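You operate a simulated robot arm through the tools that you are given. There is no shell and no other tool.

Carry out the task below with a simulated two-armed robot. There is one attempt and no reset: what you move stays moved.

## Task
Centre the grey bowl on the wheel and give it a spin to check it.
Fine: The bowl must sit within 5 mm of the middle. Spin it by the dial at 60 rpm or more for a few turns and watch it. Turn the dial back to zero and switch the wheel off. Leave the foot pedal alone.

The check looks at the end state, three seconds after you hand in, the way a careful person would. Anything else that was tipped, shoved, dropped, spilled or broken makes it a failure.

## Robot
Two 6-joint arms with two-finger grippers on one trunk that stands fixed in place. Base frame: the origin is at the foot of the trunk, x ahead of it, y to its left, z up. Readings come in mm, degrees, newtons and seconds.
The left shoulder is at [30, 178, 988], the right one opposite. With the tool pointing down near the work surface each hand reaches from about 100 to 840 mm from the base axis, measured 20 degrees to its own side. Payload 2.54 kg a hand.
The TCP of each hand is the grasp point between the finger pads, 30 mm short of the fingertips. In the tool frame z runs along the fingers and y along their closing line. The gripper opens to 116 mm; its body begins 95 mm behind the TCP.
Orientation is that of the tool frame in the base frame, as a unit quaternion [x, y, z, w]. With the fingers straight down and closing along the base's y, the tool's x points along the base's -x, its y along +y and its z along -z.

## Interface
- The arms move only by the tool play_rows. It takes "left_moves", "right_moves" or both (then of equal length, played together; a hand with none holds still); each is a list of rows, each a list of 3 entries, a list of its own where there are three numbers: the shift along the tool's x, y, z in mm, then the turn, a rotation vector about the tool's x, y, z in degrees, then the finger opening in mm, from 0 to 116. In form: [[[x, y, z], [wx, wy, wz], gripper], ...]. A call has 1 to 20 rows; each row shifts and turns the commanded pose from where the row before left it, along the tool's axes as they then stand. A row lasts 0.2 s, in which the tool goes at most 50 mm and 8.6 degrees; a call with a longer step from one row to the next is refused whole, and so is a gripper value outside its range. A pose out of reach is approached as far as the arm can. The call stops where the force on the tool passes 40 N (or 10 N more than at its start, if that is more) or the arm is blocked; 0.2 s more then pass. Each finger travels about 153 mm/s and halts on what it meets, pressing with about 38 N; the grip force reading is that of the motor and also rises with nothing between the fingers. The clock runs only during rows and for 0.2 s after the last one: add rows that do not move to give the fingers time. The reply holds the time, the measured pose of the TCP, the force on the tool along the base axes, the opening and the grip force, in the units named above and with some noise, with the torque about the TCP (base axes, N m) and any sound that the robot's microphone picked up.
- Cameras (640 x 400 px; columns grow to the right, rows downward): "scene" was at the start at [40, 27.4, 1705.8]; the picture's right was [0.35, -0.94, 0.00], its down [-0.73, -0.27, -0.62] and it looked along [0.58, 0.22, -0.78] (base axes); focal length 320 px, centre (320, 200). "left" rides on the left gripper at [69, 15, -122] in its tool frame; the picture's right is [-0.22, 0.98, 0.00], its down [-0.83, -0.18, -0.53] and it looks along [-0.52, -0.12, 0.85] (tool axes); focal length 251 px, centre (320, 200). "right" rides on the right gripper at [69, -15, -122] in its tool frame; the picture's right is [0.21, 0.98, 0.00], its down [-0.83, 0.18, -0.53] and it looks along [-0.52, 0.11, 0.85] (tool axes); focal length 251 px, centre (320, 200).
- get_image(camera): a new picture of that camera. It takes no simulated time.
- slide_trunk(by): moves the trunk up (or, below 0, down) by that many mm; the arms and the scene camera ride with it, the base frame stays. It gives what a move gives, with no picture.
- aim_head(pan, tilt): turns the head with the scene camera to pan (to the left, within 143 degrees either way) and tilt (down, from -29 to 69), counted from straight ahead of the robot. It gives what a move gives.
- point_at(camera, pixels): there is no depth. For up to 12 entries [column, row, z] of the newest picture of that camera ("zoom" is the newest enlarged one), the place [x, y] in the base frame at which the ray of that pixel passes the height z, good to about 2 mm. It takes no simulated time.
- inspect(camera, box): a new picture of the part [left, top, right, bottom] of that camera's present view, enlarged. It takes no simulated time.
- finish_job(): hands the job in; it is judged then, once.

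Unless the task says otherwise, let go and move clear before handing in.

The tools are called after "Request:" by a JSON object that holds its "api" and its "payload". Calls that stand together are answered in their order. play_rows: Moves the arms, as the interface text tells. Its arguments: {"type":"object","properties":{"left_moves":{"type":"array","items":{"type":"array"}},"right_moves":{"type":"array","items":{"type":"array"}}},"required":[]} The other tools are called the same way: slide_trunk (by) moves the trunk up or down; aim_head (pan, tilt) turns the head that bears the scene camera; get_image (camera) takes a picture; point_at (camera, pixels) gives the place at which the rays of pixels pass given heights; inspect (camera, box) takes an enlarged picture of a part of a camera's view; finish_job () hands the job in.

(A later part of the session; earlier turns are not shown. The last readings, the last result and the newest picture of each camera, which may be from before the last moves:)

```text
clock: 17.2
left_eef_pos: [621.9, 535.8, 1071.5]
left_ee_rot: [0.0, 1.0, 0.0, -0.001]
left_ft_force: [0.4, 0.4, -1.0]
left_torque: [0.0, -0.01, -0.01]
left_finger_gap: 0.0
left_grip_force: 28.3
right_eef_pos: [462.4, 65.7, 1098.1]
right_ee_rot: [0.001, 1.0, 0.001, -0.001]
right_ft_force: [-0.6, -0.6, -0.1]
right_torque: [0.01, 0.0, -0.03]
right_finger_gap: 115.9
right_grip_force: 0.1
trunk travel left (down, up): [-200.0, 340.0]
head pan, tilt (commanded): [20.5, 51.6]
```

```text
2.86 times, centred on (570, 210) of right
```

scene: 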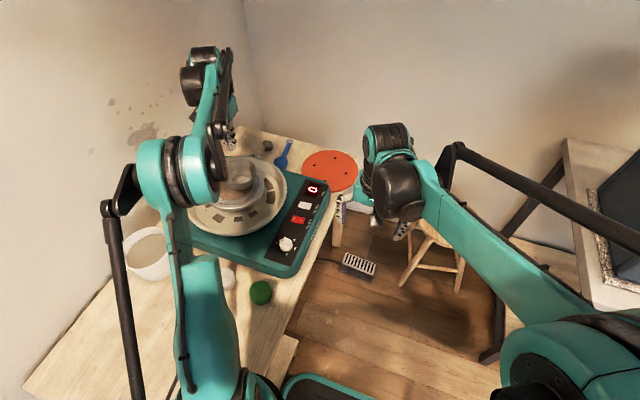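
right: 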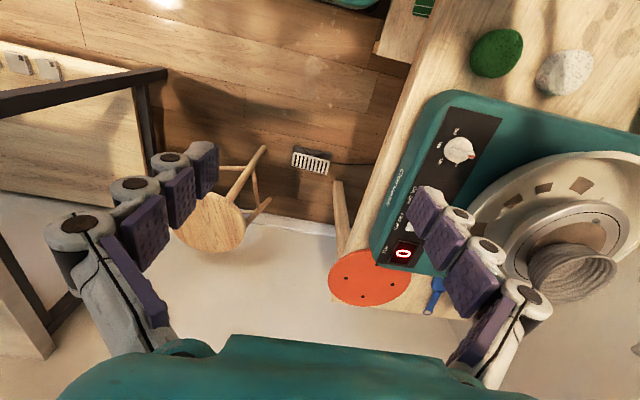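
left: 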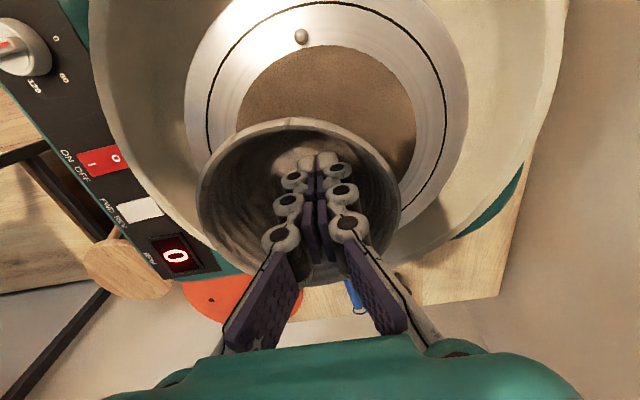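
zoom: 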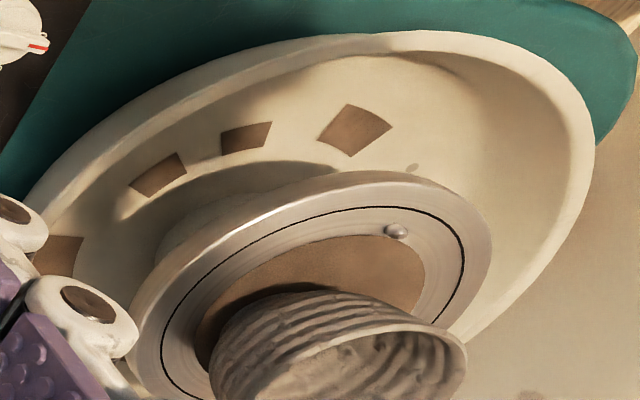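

The bowl now spans right-zoom columns 212–467, against 210–455 before, so it mostly rocked up and settled back instead of sliding. I'll measure where it actually is now.

Request:
{"api": "point_at", "payload": {"camera": "left", "pixels": [[261.4, 119.7, 942], [376.8, 118.75, 942], [318.4, 62.2, 942], [277.9, 83.1, 942], [359.6, 83.1, 942], [365.9, 149.6, 942], [273.1, 152, 942]]}}

Request:
{"api": "point_at", "payload": {"camera": "scene", "pixels": [[254.6, 171, 942], [239.6, 159.4, 942], [238, 185.6, 942], [251, 164, 942], [249, 181, 942]]}}

Request:
{"api": "get_image", "payload": {"camera": "left"}}

Request:
{"api": "get_image", "payload": {"camera": "right"}}

```text
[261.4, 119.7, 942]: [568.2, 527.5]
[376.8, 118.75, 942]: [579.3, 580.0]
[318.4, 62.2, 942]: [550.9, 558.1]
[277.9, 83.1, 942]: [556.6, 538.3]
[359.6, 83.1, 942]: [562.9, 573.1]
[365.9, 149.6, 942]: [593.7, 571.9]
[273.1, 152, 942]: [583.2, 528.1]
```

```text
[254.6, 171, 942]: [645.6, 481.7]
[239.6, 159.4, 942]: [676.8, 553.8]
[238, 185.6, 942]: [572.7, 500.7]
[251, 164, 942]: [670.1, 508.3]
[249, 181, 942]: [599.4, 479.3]
```

```text
taken
```

left: 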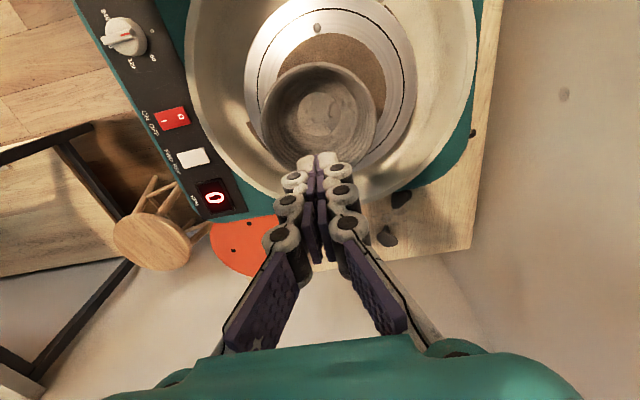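

```text
taken
```

right: 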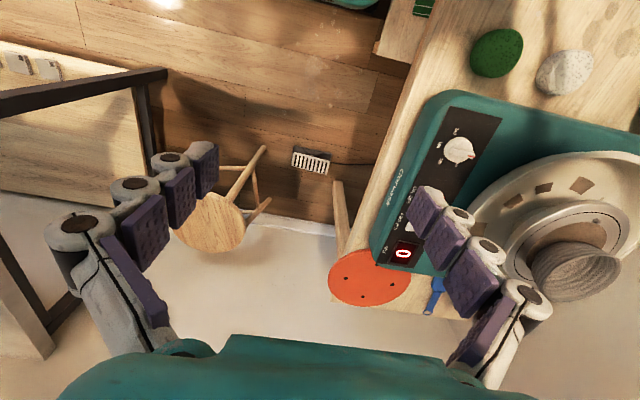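

The left rays used an older picture's pose, so I'll repeat them now that a fresh left picture is taken. The scene points suggest the bowl is near (623,532).

Request:
{"api": "point_at", "payload": {"camera": "left", "pixels": [[261.4, 119.7, 942], [376.8, 118.75, 942], [318.4, 62.2, 942], [277.9, 83.1, 942], [359.6, 83.1, 942], [365.9, 149.6, 942], [273.1, 152, 942], [317.5, 28.5, 889]]}}

Request:
{"api": "inspect", "payload": {"camera": "left", "box": [240, 0, 400, 100]}}

Request:
{"api": "inspect", "payload": {"camera": "right", "box": [500, 180, 640, 310]}}

```text
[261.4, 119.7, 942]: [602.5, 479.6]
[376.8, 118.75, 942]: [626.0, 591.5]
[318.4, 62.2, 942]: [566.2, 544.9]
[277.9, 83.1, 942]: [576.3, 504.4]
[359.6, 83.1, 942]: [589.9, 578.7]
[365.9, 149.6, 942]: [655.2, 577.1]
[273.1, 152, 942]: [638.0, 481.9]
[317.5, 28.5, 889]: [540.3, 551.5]
```

```text
4.00 times, centred on (320, 50) of left
```

zoom: 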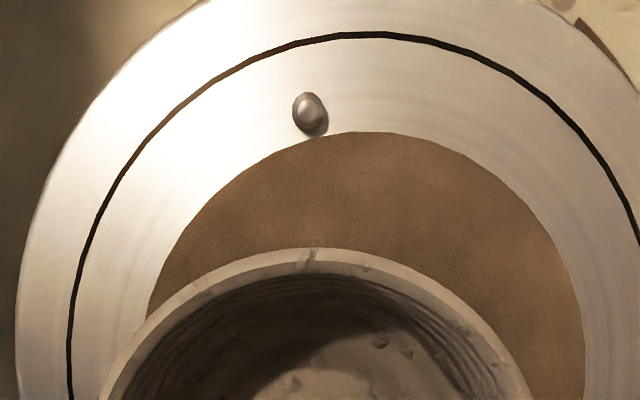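

```text
3.08 times, centred on (570, 245) of right
```

zoom: 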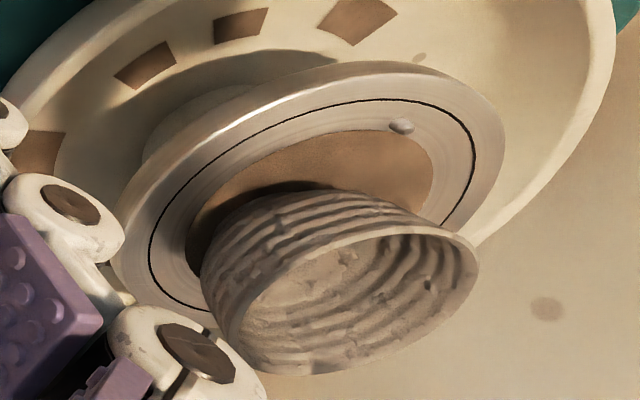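

Both cameras now put the bowl near (621.5,534.5), 20 mm short of (609,550), because inside pushes make it tip. I'll instead pinch its rim wall on the +y side (one finger inside, one outside), lift a few mm and carry it. First I'll set the opening to 50 and move above that wall.

Request:
{"api": "play_rows", "payload": {"left_moves": [[[0, 14, 0], [0, 0, 0], 30], [[0, 14, 0], [0, 0, 0], 50], [[0, 14, 0], [0, 0, 0], 50], [[0, 11.5, 0], [0, 0, 0], 50], [[0, 0, 25], [0, 0, 0], 50], [[0, 0, 20], [0, 0, 0], 50], [[0, 0, 15], [0, 0, 0], 50], [[0, 0, 0], [0, 0, 0], 50]]}}

Request:
{"api": "get_image", "payload": {"camera": "left"}}

Request:
{"api": "inspect", "payload": {"camera": "right", "box": [500, 180, 640, 310]}}

Request:
{"api": "inspect", "payload": {"camera": "scene", "box": [180, 130, 290, 220]}}

```text
clock: 19.0
left_eef_pos: [619.9, 588.8, 1011.6]
left_ee_rot: [0.0, 1.0, 0.0, 0.0]
left_ft_force: [0.1, 0.5, 0.0]
left_torque: [0.02, 0.01, -0.01]
left_finger_gap: 49.9
left_grip_force: 0.2
right_eef_pos: [460.4, 64.8, 1098.8]
right_ee_rot: [0.0, 1.0, 0.0, 0.0]
right_ft_force: [-0.1, 0.1, -0.8]
right_torque: [0.01, 0.03, -0.02]
right_finger_gap: 116.0
right_grip_force: 0.1
trunk travel left (down, up): [-200.0, 340.0]
head pan, tilt (commanded): [20.5, 51.6]
```

```text
taken
```

left: 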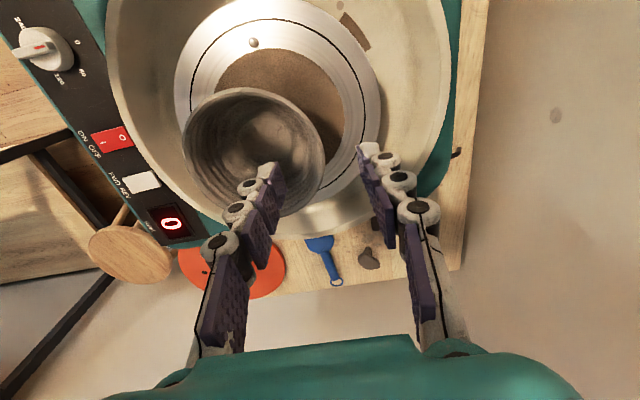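

```text
3.08 times, centred on (570, 245) of right
```

zoom: 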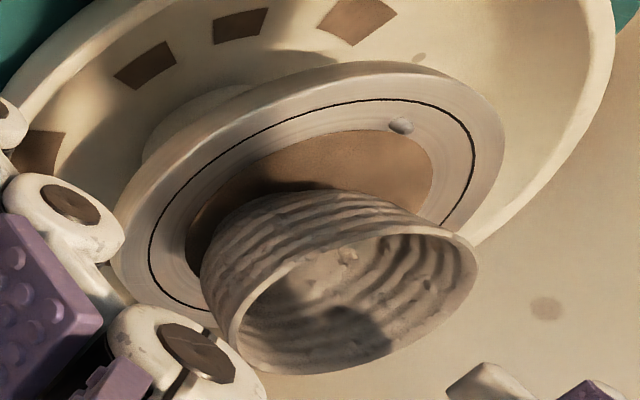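

```text
4.44 times, centred on (235, 175) of scene
```

zoom: 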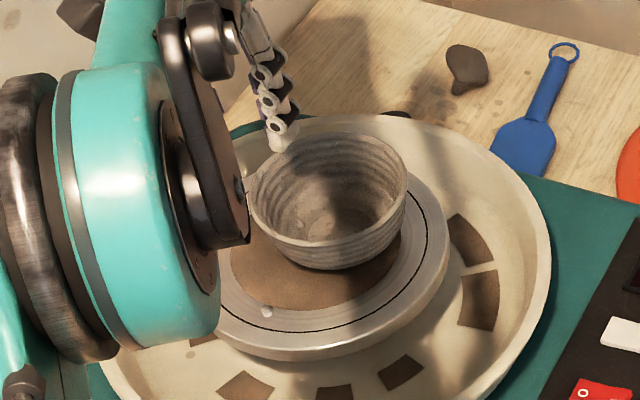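

The inner finger tip (left pixel 265,170) is over the bowl's inside and the outer one (368,155) is beyond the rim at column 325. I'll descend until the tips are about 20 mm below the rim.

Request:
{"api": "play_rows", "payload": {"left_moves": [[[0, 0, 15], [0, 0, 0], 50], [[0, 0, 12], [0, 0, 0], 50], [[0, 0, 12], [0, 0, 0], 50], [[0, 0, 10], [0, 0, 0], 50], [[0, 0, 9], [0, 0, 0], 50], [[0, 0, 0], [0, 0, 0], 50]]}}

Request:
{"api": "get_image", "payload": {"camera": "left"}}

Request:
{"api": "inspect", "payload": {"camera": "right", "box": [500, 180, 640, 310]}}

Request:
{"api": "inspect", "payload": {"camera": "scene", "box": [180, 130, 290, 220]}}

```text
clock: 20.4
left_eef_pos: [620.0, 589.6, 955.1]
left_ee_rot: [0.0, 1.0, -0.001, 0.0]
left_ft_force: [0.7, 0.2, 0.1]
left_torque: [-0.01, 0.01, -0.01]
left_finger_gap: 49.8
left_grip_force: 0.1
right_eef_pos: [461.4, 64.8, 1098.5]
right_ee_rot: [0.0, 1.0, -0.001, 0.0]
right_ft_force: [0.6, -0.8, 0.1]
right_torque: [0.02, 0.0, 0.0]
right_finger_gap: 115.8
right_grip_force: 0.1
trunk travel left (down, up): [-200.0, 340.0]
head pan, tilt (commanded): [20.5, 51.6]
```

```text
taken
```

left: 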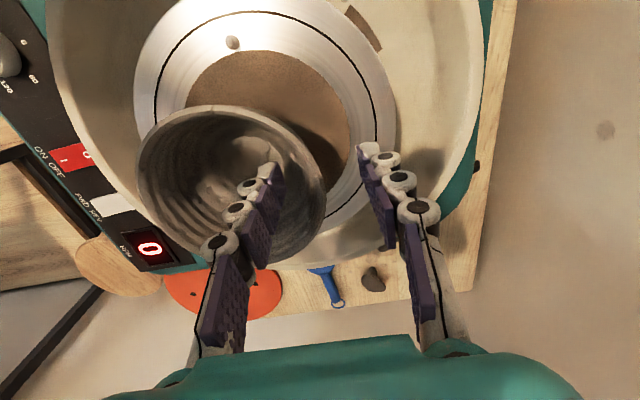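

```text
3.08 times, centred on (570, 245) of right
```

zoom: 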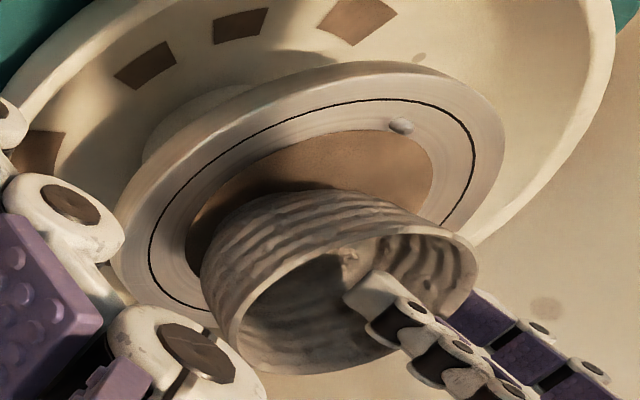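

```text
4.44 times, centred on (235, 175) of scene
```

zoom: 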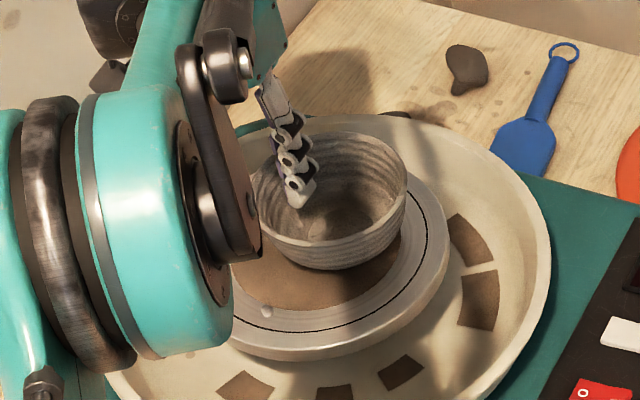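

The wall sits between the two fingers: the inner one is inside the bowl at right-zoom (390,310) and the outer one is behind the rim at (490,320). I'll close slowly and stop to read the gap.

Request:
{"api": "play_rows", "payload": {"left_moves": [[[0, 0, 0], [0, 0, 0], 40], [[0, 0, 0], [0, 0, 0], 32], [[0, 0, 0], [0, 0, 0], 26], [[0, 0, 0], [0, 0, 0], 22], [[0, 0, 0], [0, 0, 0], 18], [[0, 0, 0], [0, 0, 0], 15], [[0, 0, 0], [0, 0, 0], 15]]}}

Request:
{"api": "get_image", "payload": {"camera": "left"}}

Request:
{"api": "inspect", "payload": {"camera": "right", "box": [500, 180, 640, 310]}}

```text
clock: 22.0
left_eef_pos: [621.5, 587.4, 954.2]
left_ee_rot: [0.001, 1.0, 0.0, 0.0]
left_ft_force: [0.6, -1.9, -0.5]
left_torque: [-0.06, -0.06, 0.02]
left_finger_gap: 16.3
left_grip_force: 0.7
right_eef_pos: [461.5, 64.5, 1099.0]
right_ee_rot: [0.002, 1.0, 0.0, 0.0]
right_ft_force: [0.9, -0.2, 0.5]
right_torque: [0.05, 0.01, 0.0]
right_finger_gap: 116.2
right_grip_force: 0.0
trunk travel left (down, up): [-200.0, 340.0]
head pan, tilt (commanded): [20.5, 51.6]
```

```text
taken
```

left: 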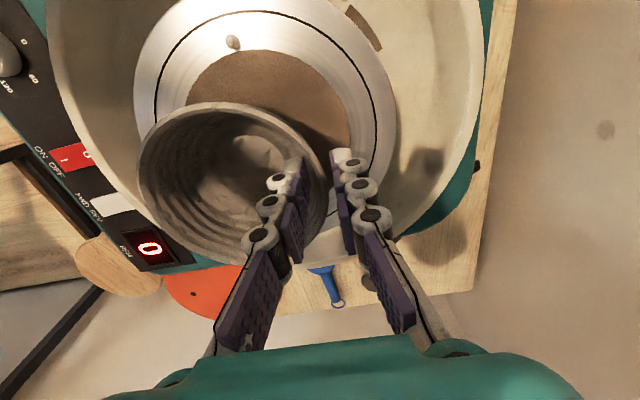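

```text
3.08 times, centred on (570, 245) of right
```

zoom: 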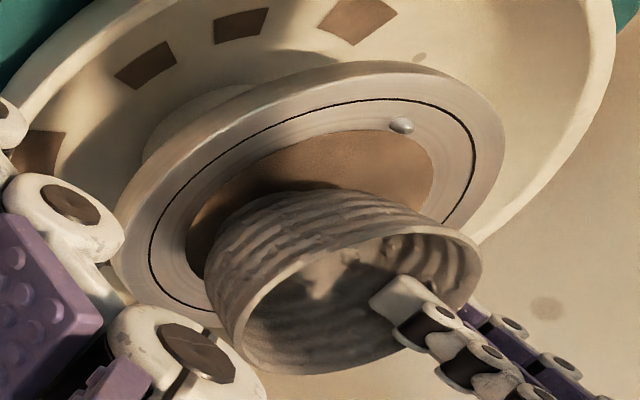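

The inner finger touched first (force y −1.9 N, gap 16.3), so the wall slopes about 24° and flat pinching would tip the bowl. I'll reopen to 50 and lean the hand 22° so the pads lie along the wall.

Request:
{"api": "play_rows", "payload": {"left_moves": [[[0, 0, 0], [0, 0, 0], 30], [[0, 0, 0], [0, 0, 0], 50], [[0, 5, 0], [0, 0, 0], 50], [[0, 0, 0], [5.5, 0, 0], 50], [[0, 0, 0], [5.5, 0, 0], 50], [[0, 0, 0], [5.5, 0, 0], 50], [[0, 0, 0], [5.5, 0, 0], 50], [[0, 0, 0], [0, 0, 0], 50]]}}

Request:
{"api": "get_image", "payload": {"camera": "left"}}

Request:
{"api": "inspect", "payload": {"camera": "right", "box": [500, 180, 640, 310]}}

Request:
{"api": "inspect", "payload": {"camera": "scene", "box": [180, 130, 290, 220]}}

```text
clock: 23.8
left_eef_pos: [620.4, 590.9, 954.2]
left_ee_rot: [0.001, 0.982, -0.191, 0.001]
left_ft_force: [0.0, -0.4, -0.8]
left_torque: [0.02, -0.01, -0.01]
left_finger_gap: 50.3
left_grip_force: 0.0
right_eef_pos: [462.3, 64.2, 1098.9]
right_ee_rot: [0.0, 1.0, 0.0, 0.0]
right_ft_force: [-0.4, -0.5, 0.0]
right_torque: [0.02, -0.01, -0.01]
right_finger_gap: 116.3
right_grip_force: 0.0
trunk travel left (down, up): [-200.0, 340.0]
head pan, tilt (commanded): [20.5, 51.6]
```

```text
taken
```

left: 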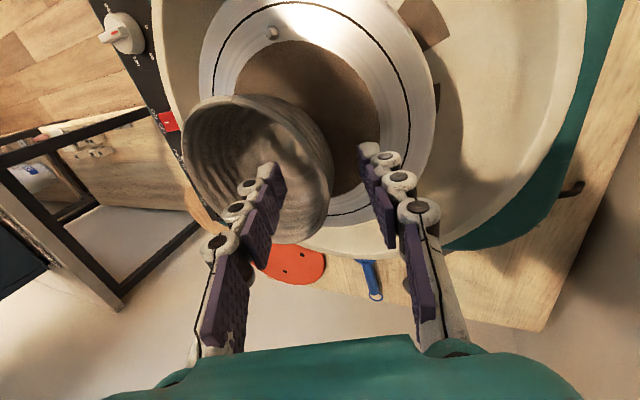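

```text
3.08 times, centred on (570, 245) of right
```

zoom: 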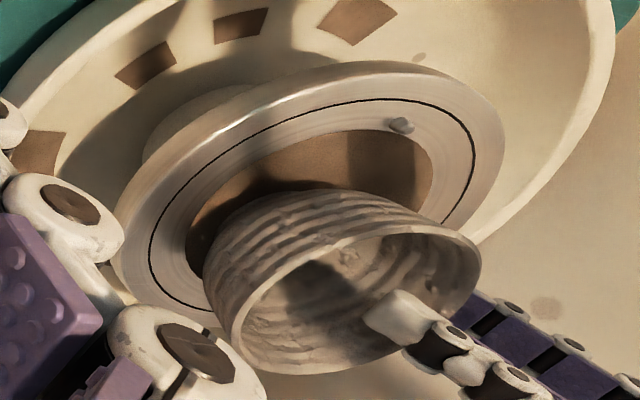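

```text
4.44 times, centred on (235, 175) of scene
```

zoom: 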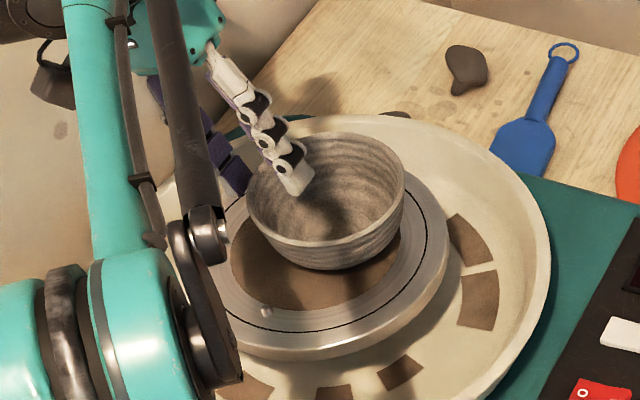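

The pads now run parallel to the wall; the rim's edge at left pixel (333,168) is about 5 mm beyond the mid-plane at column 320. I'll shift 5 mm that way, lower slightly, then close slowly.

Request:
{"api": "play_rows", "payload": {"left_moves": [[[0, 2.5, 1.5], [0, 0, 0], 50], [[0, 2.5, 1.5], [0, 0, 0], 42], [[0, 0, 0], [0, 0, 0], 34], [[0, 0, 0], [0, 0, 0], 28], [[0, 0, 0], [0, 0, 0], 23], [[0, 0, 0], [0, 0, 0], 19], [[0, 0, 0], [0, 0, 0], 16], [[0, 0, 0], [0, 0, 0], 16]]}}

Request:
{"api": "get_image", "payload": {"camera": "left"}}

Request:
{"api": "inspect", "payload": {"camera": "right", "box": [500, 180, 640, 310]}}

```text
clock: 25.6
left_eef_pos: [619.2, 595.5, 949.6]
left_ee_rot: [0.0, 0.982, -0.19, 0.001]
left_ft_force: [-0.2, 0.8, -1.0]
left_torque: [0.02, 0.01, 0.03]
left_finger_gap: 16.0
left_grip_force: 0.1
right_eef_pos: [461.6, 64.1, 1098.3]
right_ee_rot: [0.0, 1.0, 0.0, -0.001]
right_ft_force: [0.3, -0.9, 0.6]
right_torque: [-0.01, 0.02, 0.02]
right_finger_gap: 115.9
right_grip_force: 0.0
trunk travel left (down, up): [-200.0, 340.0]
head pan, tilt (commanded): [20.5, 51.6]
```

```text
taken
```

left: 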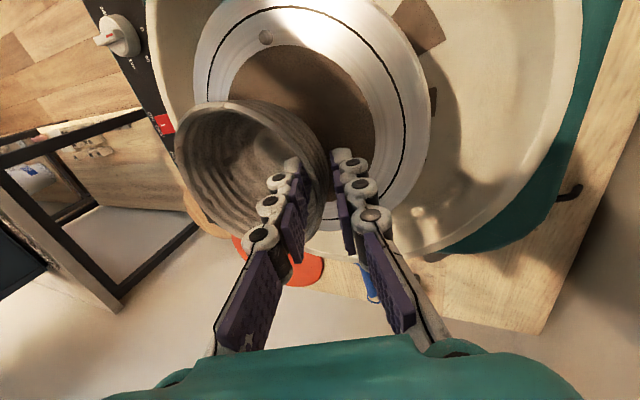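

```text
3.08 times, centred on (570, 245) of right
```

zoom: 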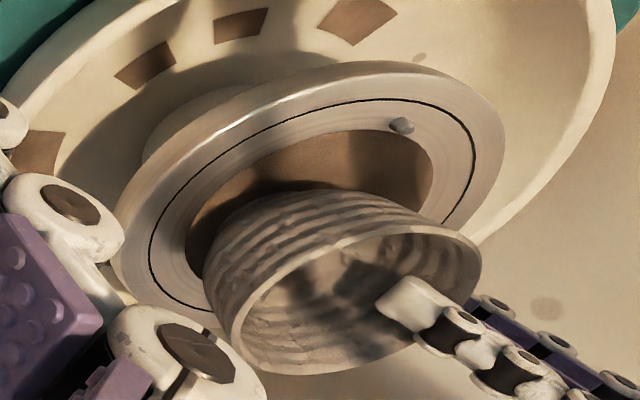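

At gap 16 there's no contact and the wall is well centred. I'll close further in small steps.

Request:
{"api": "play_rows", "payload": {"left_moves": [[[0, 0, 0], [0, 0, 0], 14], [[0, 0, 0], [0, 0, 0], 12], [[0, 0, 0], [0, 0, 0], 10], [[0, 0, 0], [0, 0, 0], 9], [[0, 0, 0], [0, 0, 0], 8], [[0, 0, 0], [0, 0, 0], 8]]}}

Request:
{"api": "inspect", "payload": {"camera": "right", "box": [500, 180, 640, 310]}}

Request:
{"api": "inspect", "payload": {"camera": "left", "box": [220, 100, 420, 260]}}

```text
clock: 27.0
left_eef_pos: [618.9, 595.8, 949.8]
left_ee_rot: [0.0, 0.982, -0.19, 0.001]
left_ft_force: [0.2, -1.1, -0.7]
left_torque: [0.0, -0.02, -0.01]
left_finger_gap: 8.7
left_grip_force: 1.0
right_eef_pos: [461.5, 64.6, 1099.1]
right_ee_rot: [-0.001, 1.0, -0.001, 0.0]
right_ft_force: [-0.8, 0.6, 0.2]
right_torque: [0.02, -0.04, 0.03]
right_finger_gap: 116.0
right_grip_force: 0.0
trunk travel left (down, up): [-200.0, 340.0]
head pan, tilt (commanded): [20.5, 51.6]
```

```text
3.08 times, centred on (570, 245) of right
```

zoom: 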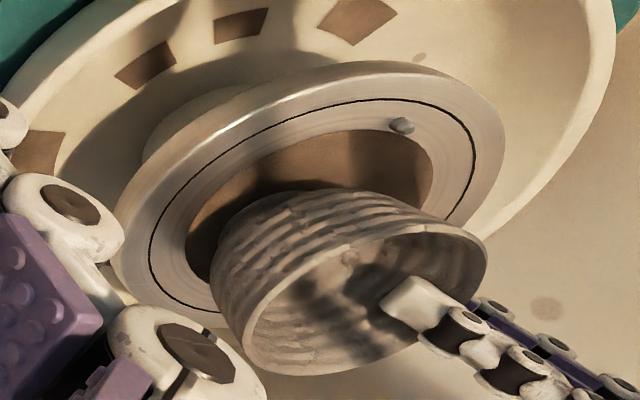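

```text
2.50 times, centred on (320, 180) of left
```

zoom: 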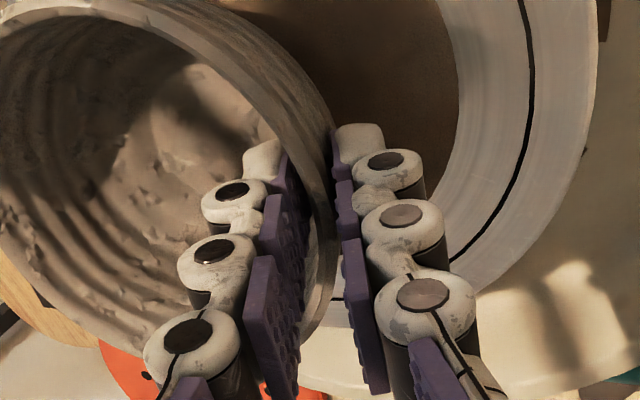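

The fingers have just met the wall (gap 8.7, grip 1.0 N) and nudged the bowl about 2 mm toward +y, which is the right way. I'll close a little more and read the grip force.

Request:
{"api": "play_rows", "payload": {"left_moves": [[[0, 0, 0], [0, 0, 0], 7], [[0, 0, 0], [0, 0, 0], 6], [[0, 0, 0], [0, 0, 0], 6]]}}

Request:
{"api": "inspect", "payload": {"camera": "right", "box": [500, 180, 640, 310]}}

Request:
{"api": "inspect", "payload": {"camera": "left", "box": [220, 100, 420, 260]}}

```text
clock: 27.8
left_eef_pos: [618.9, 595.3, 950.3]
left_ee_rot: [0.0, 0.982, -0.191, 0.0]
left_ft_force: [0.2, -0.5, -0.9]
left_torque: [0.06, -0.01, 0.02]
left_finger_gap: 7.6
left_grip_force: 0.8
right_eef_pos: [460.7, 65.1, 1099.3]
right_ee_rot: [0.0, 1.0, 0.001, 0.0]
right_ft_force: [0.5, -2.0, -0.2]
right_torque: [0.02, 0.02, 0.03]
right_finger_gap: 116.0
right_grip_force: 0.1
trunk travel left (down, up): [-200.0, 340.0]
head pan, tilt (commanded): [20.5, 51.6]
```

```text
3.08 times, centred on (570, 245) of right
```

zoom: 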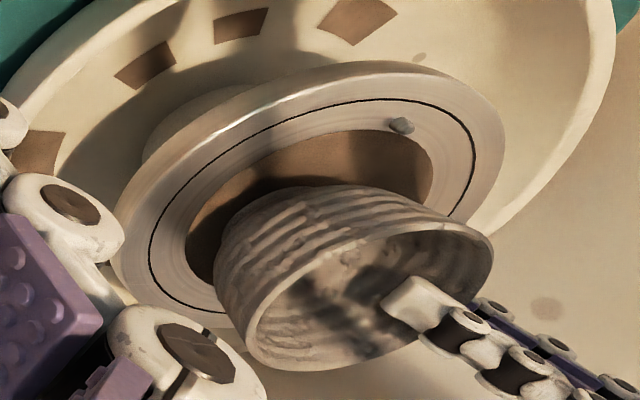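

```text
2.50 times, centred on (320, 180) of left
```

zoom: 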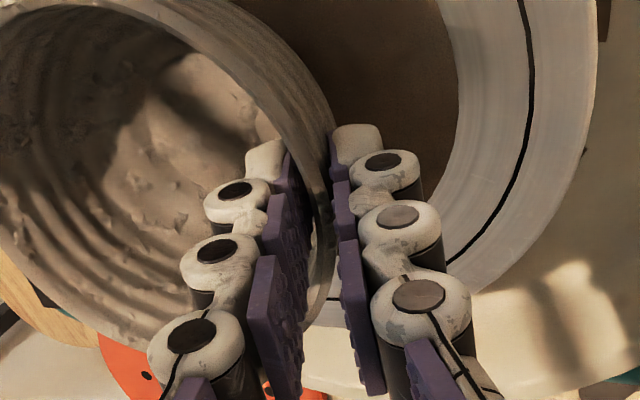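

Gap 7.6 and grip still only 0.8 N, so the outer pad is just about touching. I'll close on to a firm grip.

Request:
{"api": "play_rows", "payload": {"left_moves": [[[0, 0, 0], [0, 0, 0], 5], [[0, 0, 0], [0, 0, 0], 4], [[0, 0, 0], [0, 0, 0], 3], [[0, 0, 0], [0, 0, 0], 3]]}}

Request:
{"api": "inspect", "payload": {"camera": "right", "box": [500, 180, 640, 310]}}

Request:
{"api": "inspect", "payload": {"camera": "left", "box": [220, 100, 420, 260]}}

Request:
{"api": "inspect", "payload": {"camera": "scene", "box": [180, 130, 290, 220]}}

```text
clock: 28.8
left_eef_pos: [620.2, 594.8, 949.2]
left_ee_rot: [-0.001, 0.982, -0.19, 0.001]
left_ft_force: [0.1, 0.3, -2.7]
left_torque: [0.14, -0.03, -0.01]
left_finger_gap: 5.9
left_grip_force: 34.3
right_eef_pos: [461.2, 64.3, 1098.0]
right_ee_rot: [0.001, 1.0, 0.0, 0.0]
right_ft_force: [0.5, 0.2, -0.5]
right_torque: [-0.02, 0.02, -0.03]
right_finger_gap: 115.9
right_grip_force: 0.0
trunk travel left (down, up): [-200.0, 340.0]
head pan, tilt (commanded): [20.5, 51.6]
```

```text
3.08 times, centred on (570, 245) of right
```

zoom: 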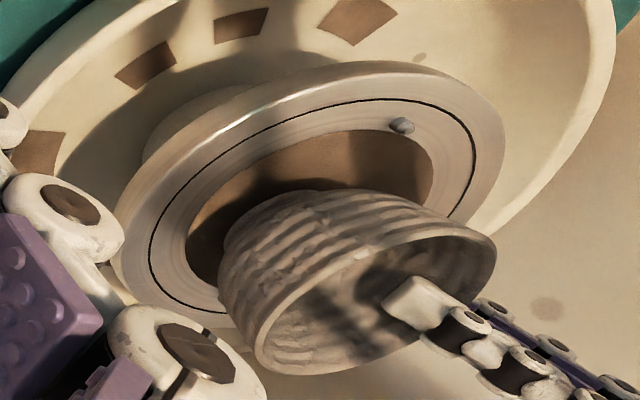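

```text
2.50 times, centred on (320, 180) of left
```

zoom: 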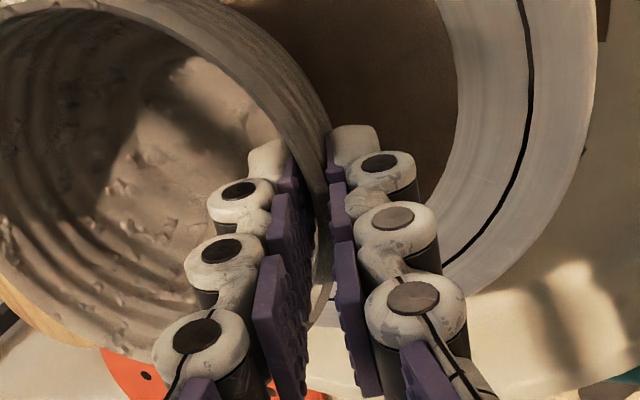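

```text
4.44 times, centred on (235, 175) of scene
```

zoom: 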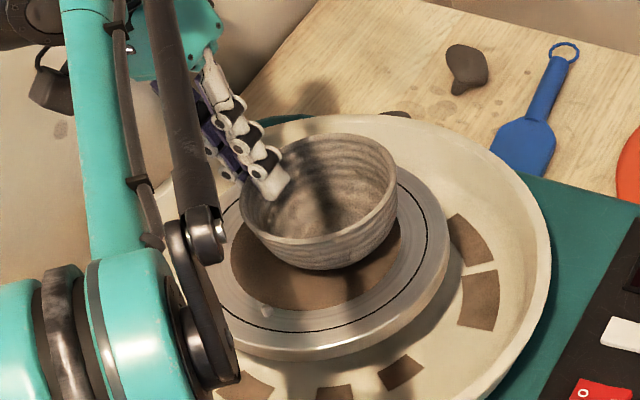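

The grip is firm (34 N, wall 5.9 mm thick). There's a slight tilt, with torque x of 0.14 Nm. I'll lift straight up 6 mm and look.

Request:
{"api": "play_rows", "payload": {"left_moves": [[[0, -0.75, -1.85], [0, 0, 0], 3], [[0, -0.75, -1.85], [0, 0, 0], 3], [[0, -0.75, -1.85], [0, 0, 0], 3], [[0, 0, 0], [0, 0, 0], 3]]}}

Request:
{"api": "inspect", "payload": {"camera": "right", "box": [500, 180, 640, 310]}}

Request:
{"api": "inspect", "payload": {"camera": "scene", "box": [180, 130, 290, 220]}}

Request:
{"api": "get_image", "payload": {"camera": "left"}}

```text
clock: 29.8
left_eef_pos: [619.7, 595.2, 954.7]
left_ee_rot: [0.0, 0.982, -0.19, 0.001]
left_ft_force: [0.1, 0.1, -2.4]
left_torque: [0.16, 0.0, 0.0]
left_finger_gap: 5.8
left_grip_force: 34.2
right_eef_pos: [461.6, 64.6, 1099.1]
right_ee_rot: [-0.001, 1.0, 0.0, 0.0]
right_ft_force: [-0.1, 0.1, 0.6]
right_torque: [0.0, 0.0, 0.03]
right_finger_gap: 116.3
right_grip_force: 0.0
trunk travel left (down, up): [-200.0, 340.0]
head pan, tilt (commanded): [20.5, 51.6]
```

```text
3.08 times, centred on (570, 245) of right
```

zoom: 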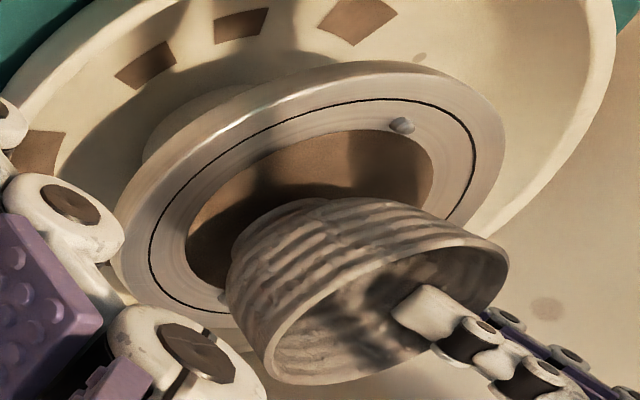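

```text
4.44 times, centred on (235, 175) of scene
```

zoom: 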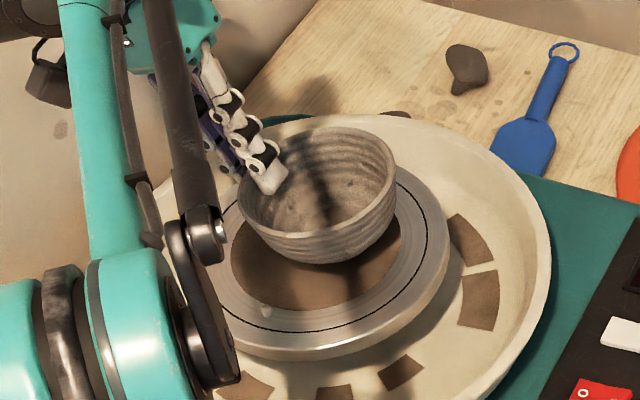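

```text
taken
```

left: 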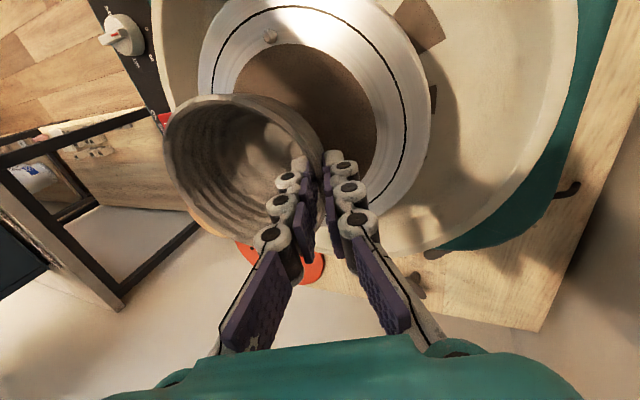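

The bowl is off the wheel (about 2.5 N of weight) but leaning: in the right zoom its rim line runs from (268,365) to (508,262), steeper than when it stood flat. I'll lift 10 mm more and take 8° off the lean, then compare.

Request:
{"api": "play_rows", "payload": {"left_moves": [[[0, -1.9, -4.6], [0, 0, 0], 3], [[0, -1.9, -4.6], [0, 0, 0], 3], [[0, 0, 0], [-4, 0, 0], 3], [[0, 0, 0], [-4, 0, 0], 3], [[0, 0, 0], [0, 0, 0], 3]]}}

Request:
{"api": "inspect", "payload": {"camera": "right", "box": [500, 180, 640, 310]}}

Request:
{"api": "inspect", "payload": {"camera": "scene", "box": [180, 130, 290, 220]}}

Request:
{"api": "get_image", "payload": {"camera": "left"}}

```text
clock: 31.0
left_eef_pos: [619.8, 597.7, 964.7]
left_ee_rot: [0.0, 0.992, -0.122, 0.0]
left_ft_force: [0.0, 0.3, -2.4]
left_torque: [0.15, -0.03, -0.01]
left_finger_gap: 5.8
left_grip_force: 34.4
right_eef_pos: [461.5, 65.1, 1099.3]
right_ee_rot: [0.0, 1.0, 0.0, 0.0]
right_ft_force: [-0.2, -1.0, 0.5]
right_torque: [0.0, 0.01, 0.03]
right_finger_gap: 116.1
right_grip_force: 0.0
trunk travel left (down, up): [-200.0, 340.0]
head pan, tilt (commanded): [20.5, 51.6]
```

```text
3.08 times, centred on (570, 245) of right
```

zoom: 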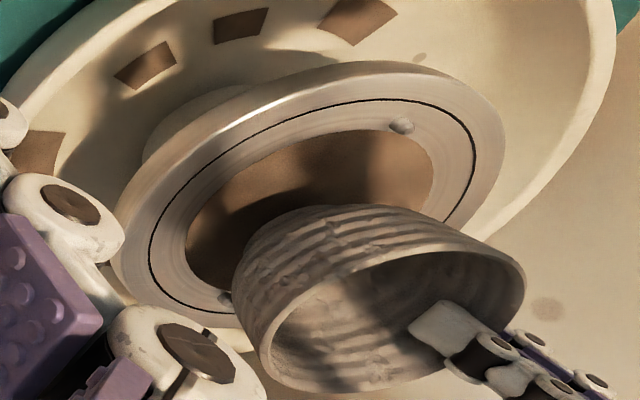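

```text
4.44 times, centred on (235, 175) of scene
```

zoom: 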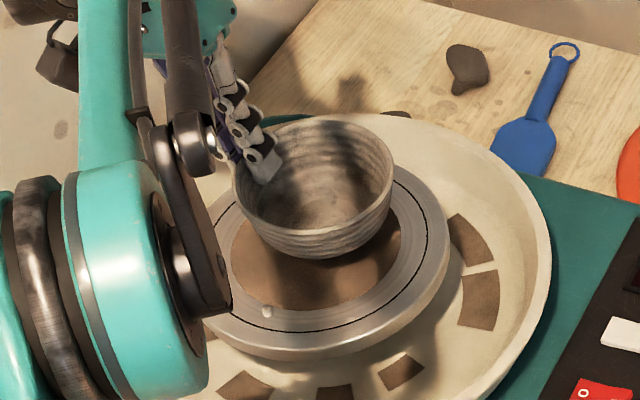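

```text
taken
```

left: 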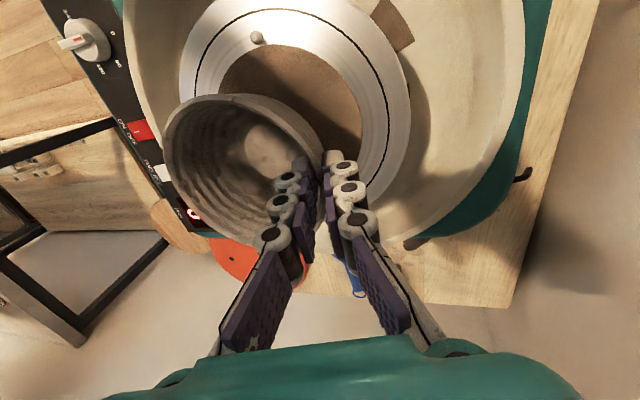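

The rim now looks nearly level in the scene view. I'll enlarge it strongly in both cameras to compare with the flat pose measured earlier.

Request:
{"api": "inspect", "payload": {"camera": "scene", "box": [200, 150, 280, 200]}}

Request:
{"api": "inspect", "payload": {"camera": "right", "box": [560, 230, 640, 315]}}

```text
8.00 times, centred on (240, 175) of scene
```

zoom: 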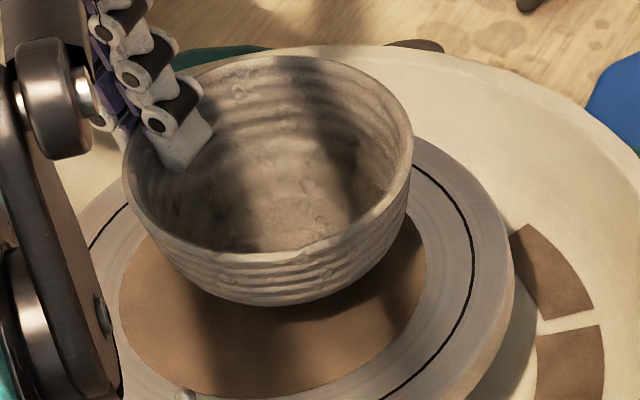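

```text
4.71 times, centred on (600, 272) of right
```

zoom: 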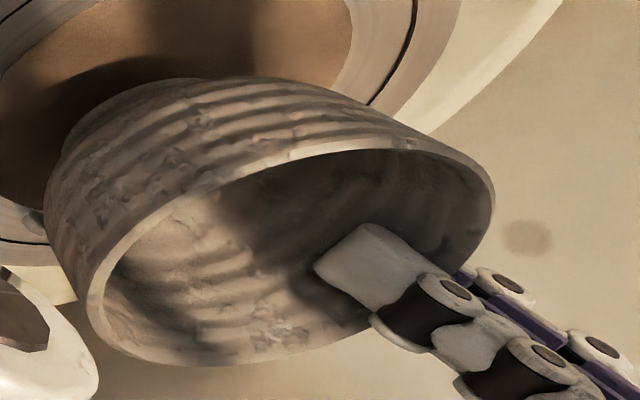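

In the 8x scene view the rim extremes (124,165)→(413,145) have the same slope as when flat, so the bowl is now level in the hand. I'll locate its centre from both cameras.

Request:
{"api": "point_at", "payload": {"camera": "scene", "pixels": [[215.5, 170.6, 955], [251.6, 168.1, 955], [236.25, 157, 955], [231.9, 182.9, 955], [247.5, 160.6, 955], [245.6, 178.75, 955], [220, 179.4, 955]]}}

Request:
{"api": "point_at", "payload": {"camera": "right", "pixels": [[550.7, 293.2, 955], [637.2, 270.9, 955], [563.9, 273.7, 955], [585.1, 263.9, 955], [610.6, 258.8, 955], [627.6, 261.8, 955], [574.5, 307.2, 955], [595.8, 304.3, 955], [557.5, 302.8, 955]]}}

```text
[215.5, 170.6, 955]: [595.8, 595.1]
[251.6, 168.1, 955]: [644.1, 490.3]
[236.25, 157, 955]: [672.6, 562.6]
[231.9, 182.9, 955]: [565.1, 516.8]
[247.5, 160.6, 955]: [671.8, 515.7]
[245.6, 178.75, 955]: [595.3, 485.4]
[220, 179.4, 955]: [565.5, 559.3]
```

```text
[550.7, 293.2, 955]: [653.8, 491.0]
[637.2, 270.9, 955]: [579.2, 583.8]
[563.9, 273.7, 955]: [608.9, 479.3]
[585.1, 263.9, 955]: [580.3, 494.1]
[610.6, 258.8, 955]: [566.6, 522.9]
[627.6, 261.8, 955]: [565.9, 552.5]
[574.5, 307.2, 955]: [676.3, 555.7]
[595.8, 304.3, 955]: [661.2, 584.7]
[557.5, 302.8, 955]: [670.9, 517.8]
```

Both cameras agree on (619.5,540.7) at rim z≈955 with the bowl level. I'll move it (−10.5,+9.3) and lower it 9 mm toward the wheel.

Request:
{"api": "play_rows", "payload": {"left_moves": [[[3.5, 3.0, -0.75], [0, 0, 0], 3], [[3.5, 3.0, -0.75], [0, 0, 0], 3], [[3.5, 3.02, -0.75], [0, 0, 0], 3], [[0, 0, 0], [0, 0, 0], 3], [[0, 0.73, 2.91], [0, 0, 0], 3], [[0, 0.73, 2.91], [0, 0, 0], 3], [[0, 0.73, 2.91], [0, 0, 0], 3], [[0, 0, 0], [0, 0, 0], 3]]}}

Request:
{"api": "inspect", "payload": {"camera": "scene", "box": [200, 150, 280, 200]}}

Request:
{"api": "inspect", "payload": {"camera": "right", "box": [560, 230, 640, 315]}}

```text
clock: 32.8
left_eef_pos: [610.6, 606.5, 956.4]
left_ee_rot: [0.0, 0.993, -0.122, 0.001]
left_ft_force: [0.2, -0.2, -2.6]
left_torque: [0.13, -0.02, 0.03]
left_finger_gap: 5.8
left_grip_force: 34.0
right_eef_pos: [460.9, 64.9, 1098.5]
right_ee_rot: [0.001, 1.0, -0.001, 0.0]
right_ft_force: [-0.4, 0.2, 0.2]
right_torque: [0.02, 0.03, -0.01]
right_finger_gap: 116.1
right_grip_force: 0.0
trunk travel left (down, up): [-200.0, 340.0]
head pan, tilt (commanded): [20.5, 51.6]
```

```text
8.00 times, centred on (240, 175) of scene
```

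zoom: 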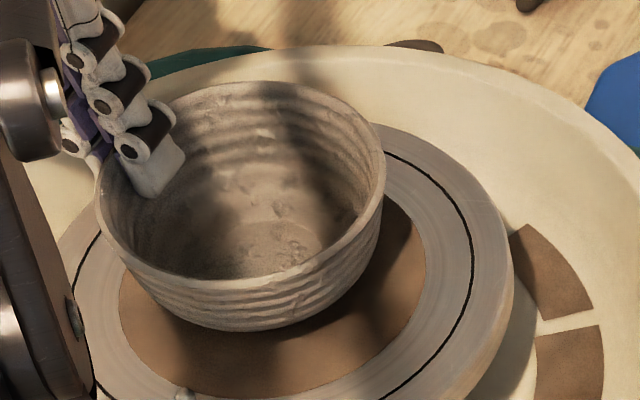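

```text
4.71 times, centred on (600, 272) of right
```

zoom: 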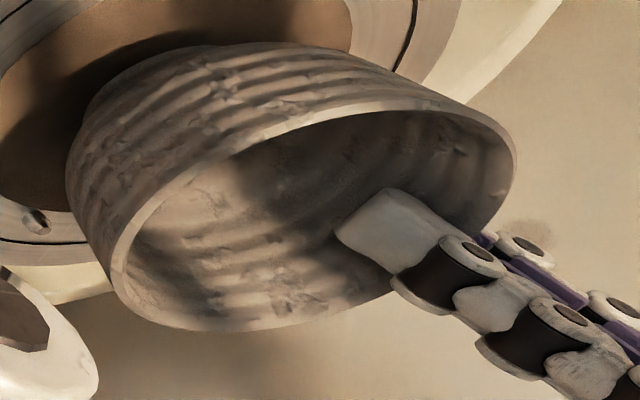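

It's still hanging (force z −2.6 N), about 4–5 mm above the wheel. I'll lower 1 mm at a time and watch the load come off.

Request:
{"api": "play_rows", "payload": {"left_moves": [[[0, 0.24, 0.97], [0, 0, 0], 3], [[0, 0.24, 0.97], [0, 0, 0], 3], [[0, 0.24, 0.97], [0, 0, 0], 3], [[0, 0, 0], [0, 0, 0], 3]]}}

```text
clock: 33.8
left_eef_pos: [610.9, 607.8, 953.6]
left_ee_rot: [0.0, 0.993, -0.122, 0.0]
left_ft_force: [0.0, 0.5, -1.7]
left_torque: [0.11, -0.04, -0.01]
left_finger_gap: 5.8
left_grip_force: 34.1
right_eef_pos: [461.9, 65.4, 1097.3]
right_ee_rot: [0.0, 1.0, 0.0, 0.0]
right_ft_force: [0.2, -1.0, 0.8]
right_torque: [0.01, 0.0, -0.01]
right_finger_gap: 116.1
right_grip_force: 0.0
trunk travel left (down, up): [-200.0, 340.0]
head pan, tilt (commanded): [20.5, 51.6]
```

The load is easing (−1.7 N). I'll take another 1 mm step.

Request:
{"api": "play_rows", "payload": {"left_moves": [[[0, 0.24, 0.97], [0, 0, 0], 3], [[0, 0, 0], [0, 0, 0], 3]]}}

Request:
{"api": "inspect", "payload": {"camera": "scene", "box": [200, 150, 280, 200]}}

Request:
{"api": "inspect", "payload": {"camera": "right", "box": [560, 230, 640, 315]}}

```text
clock: 34.4
left_eef_pos: [610.8, 606.7, 952.8]
left_ee_rot: [0.0, 0.993, -0.122, -0.001]
left_ft_force: [0.9, 2.9, 2.6]
left_torque: [-0.03, -0.13, 0.11]
left_finger_gap: 5.9
left_grip_force: 33.6
right_eef_pos: [461.6, 65.0, 1098.3]
right_ee_rot: [0.0, 1.0, 0.0, 0.0]
right_ft_force: [-1.1, -0.1, -0.1]
right_torque: [0.0, -0.01, 0.0]
right_finger_gap: 116.0
right_grip_force: 0.1
trunk travel left (down, up): [-200.0, 340.0]
head pan, tilt (commanded): [20.5, 51.6]
```

```text
8.00 times, centred on (240, 175) of scene
```

zoom: 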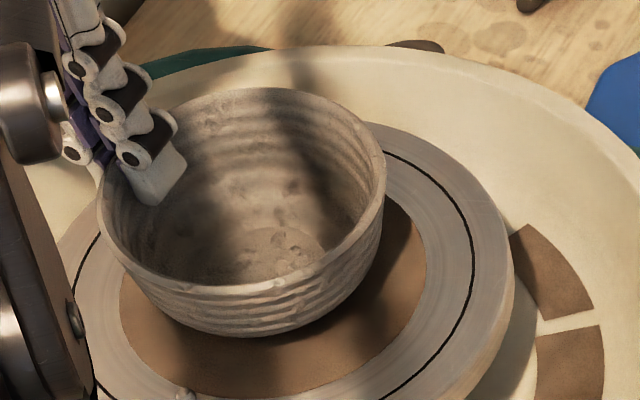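

```text
4.71 times, centred on (600, 272) of right
```

zoom: 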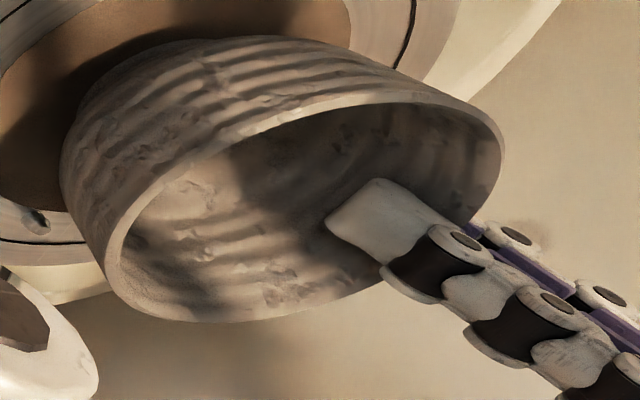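

The bowl has landed: force z went to +2.6 N. I'll open the fingers gently.

Request:
{"api": "play_rows", "payload": {"left_moves": [[[0, -0.12, -0.5], [0, 0, 0], 4], [[0, 0, 0], [0, 0, 0], 6], [[0, 0, 0], [0, 0, 0], 8], [[0, 0, 0], [0, 0, 0], 11], [[0, 0, 0], [0, 0, 0], 15], [[0, 0, 0], [0, 0, 0], 20], [[0, 0, 0], [0, 0, 0], 28], [[0, 0, 0], [0, 0, 0], 28]]}}

Request:
{"api": "inspect", "payload": {"camera": "scene", "box": [200, 150, 280, 200]}}

Request:
{"api": "inspect", "payload": {"camera": "right", "box": [560, 230, 640, 315]}}

Request:
{"api": "inspect", "payload": {"camera": "left", "box": [160, 60, 420, 260]}}

```text
clock: 36.2
left_eef_pos: [610.1, 606.2, 953.0]
left_ee_rot: [0.0, 0.993, -0.122, -0.001]
left_ft_force: [-2.4, 0.3, 0.2]
left_torque: [0.0, -0.01, 0.01]
left_finger_gap: 27.8
left_grip_force: 0.0
right_eef_pos: [462.2, 64.2, 1097.3]
right_ee_rot: [0.0, 1.0, -0.001, 0.0]
right_ft_force: [-0.4, 0.0, -0.5]
right_torque: [-0.01, 0.02, 0.01]
right_finger_gap: 116.0
right_grip_force: 0.0
trunk travel left (down, up): [-200.0, 340.0]
head pan, tilt (commanded): [20.5, 51.6]
```

```text
8.00 times, centred on (240, 175) of scene
```

zoom: 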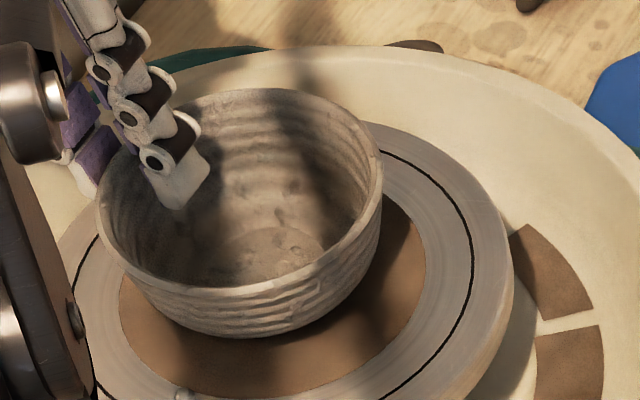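

```text
4.71 times, centred on (600, 272) of right
```

zoom: 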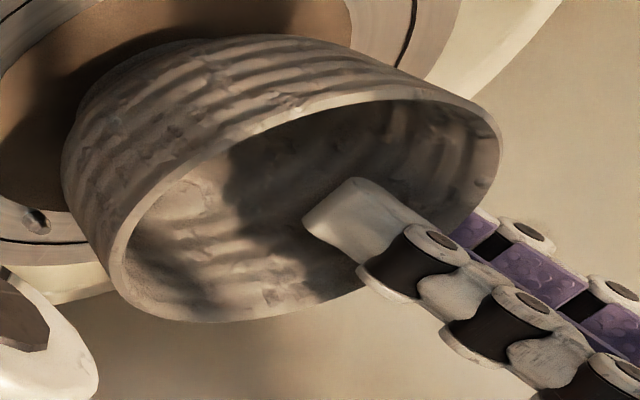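

```text
2.00 times, centred on (290, 160) of left
```

zoom: 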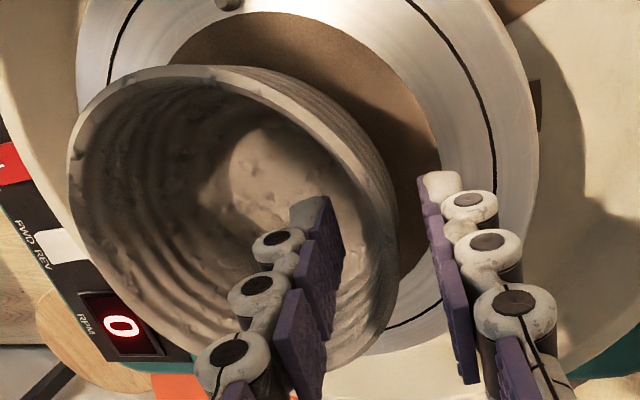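

The bowl stayed put on release. I'll withdraw along the fingers, straighten the hand and move up to look straight down at the bowl.

Request:
{"api": "play_rows", "payload": {"left_moves": [[[0, 0, -10], [0, 0, 0], 34], [[0, 0, -20], [0, 0, 0], 34], [[0, 0, -25], [0, 0, 0], 34], [[0, 0, -25], [0, 0, 0], 34], [[0, 0, -20], [-7, 0, 0], 34], [[0, 0, -15], [-7, 0, 0], 34], [[5, -30, 0], [0, 0, 0], 60], [[5, -30, 0], [0, 0, 0], 100], [[0, 0, 0], [0, 0, 0], 116], [[0, 0, 0], [0, 0, 0], 116]]}}

Request:
{"api": "get_image", "payload": {"camera": "left"}}

Request:
{"api": "get_image", "payload": {"camera": "scene"}}

```text
clock: 38.4
left_eef_pos: [643.1, 601.6, 1089.0]
left_ee_rot: [0.001, 1.0, -0.001, -0.001]
left_ft_force: [-0.6, 0.6, 0.1]
left_torque: [0.02, 0.0, 0.02]
left_finger_gap: 116.0
left_grip_force: 0.0
left hand out of reach, approached as far as the arm can: row 5, 6, 7, 8
right_eef_pos: [462.4, 63.9, 1098.2]
right_ee_rot: [0.001, 1.0, 0.001, 0.0]
right_ft_force: [0.4, 0.7, 0.1]
right_torque: [0.03, -0.03, 0.0]
right_finger_gap: 115.9
right_grip_force: 0.1
trunk travel left (down, up): [-200.0, 340.0]
head pan, tilt (commanded): [20.5, 51.6]
```

```text
taken
```

left: 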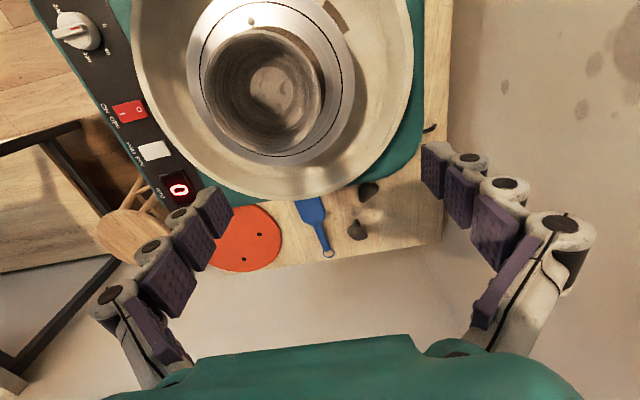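

```text
taken
```

scene: 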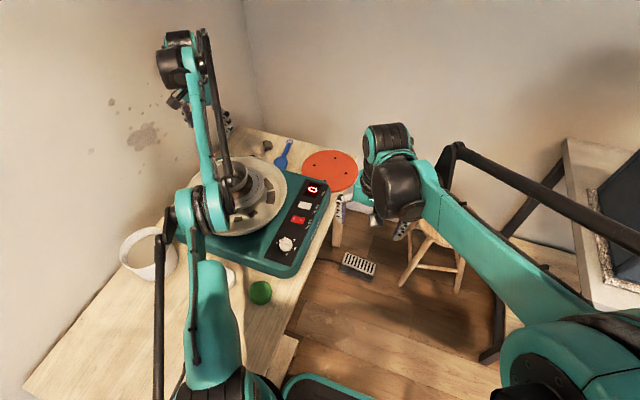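

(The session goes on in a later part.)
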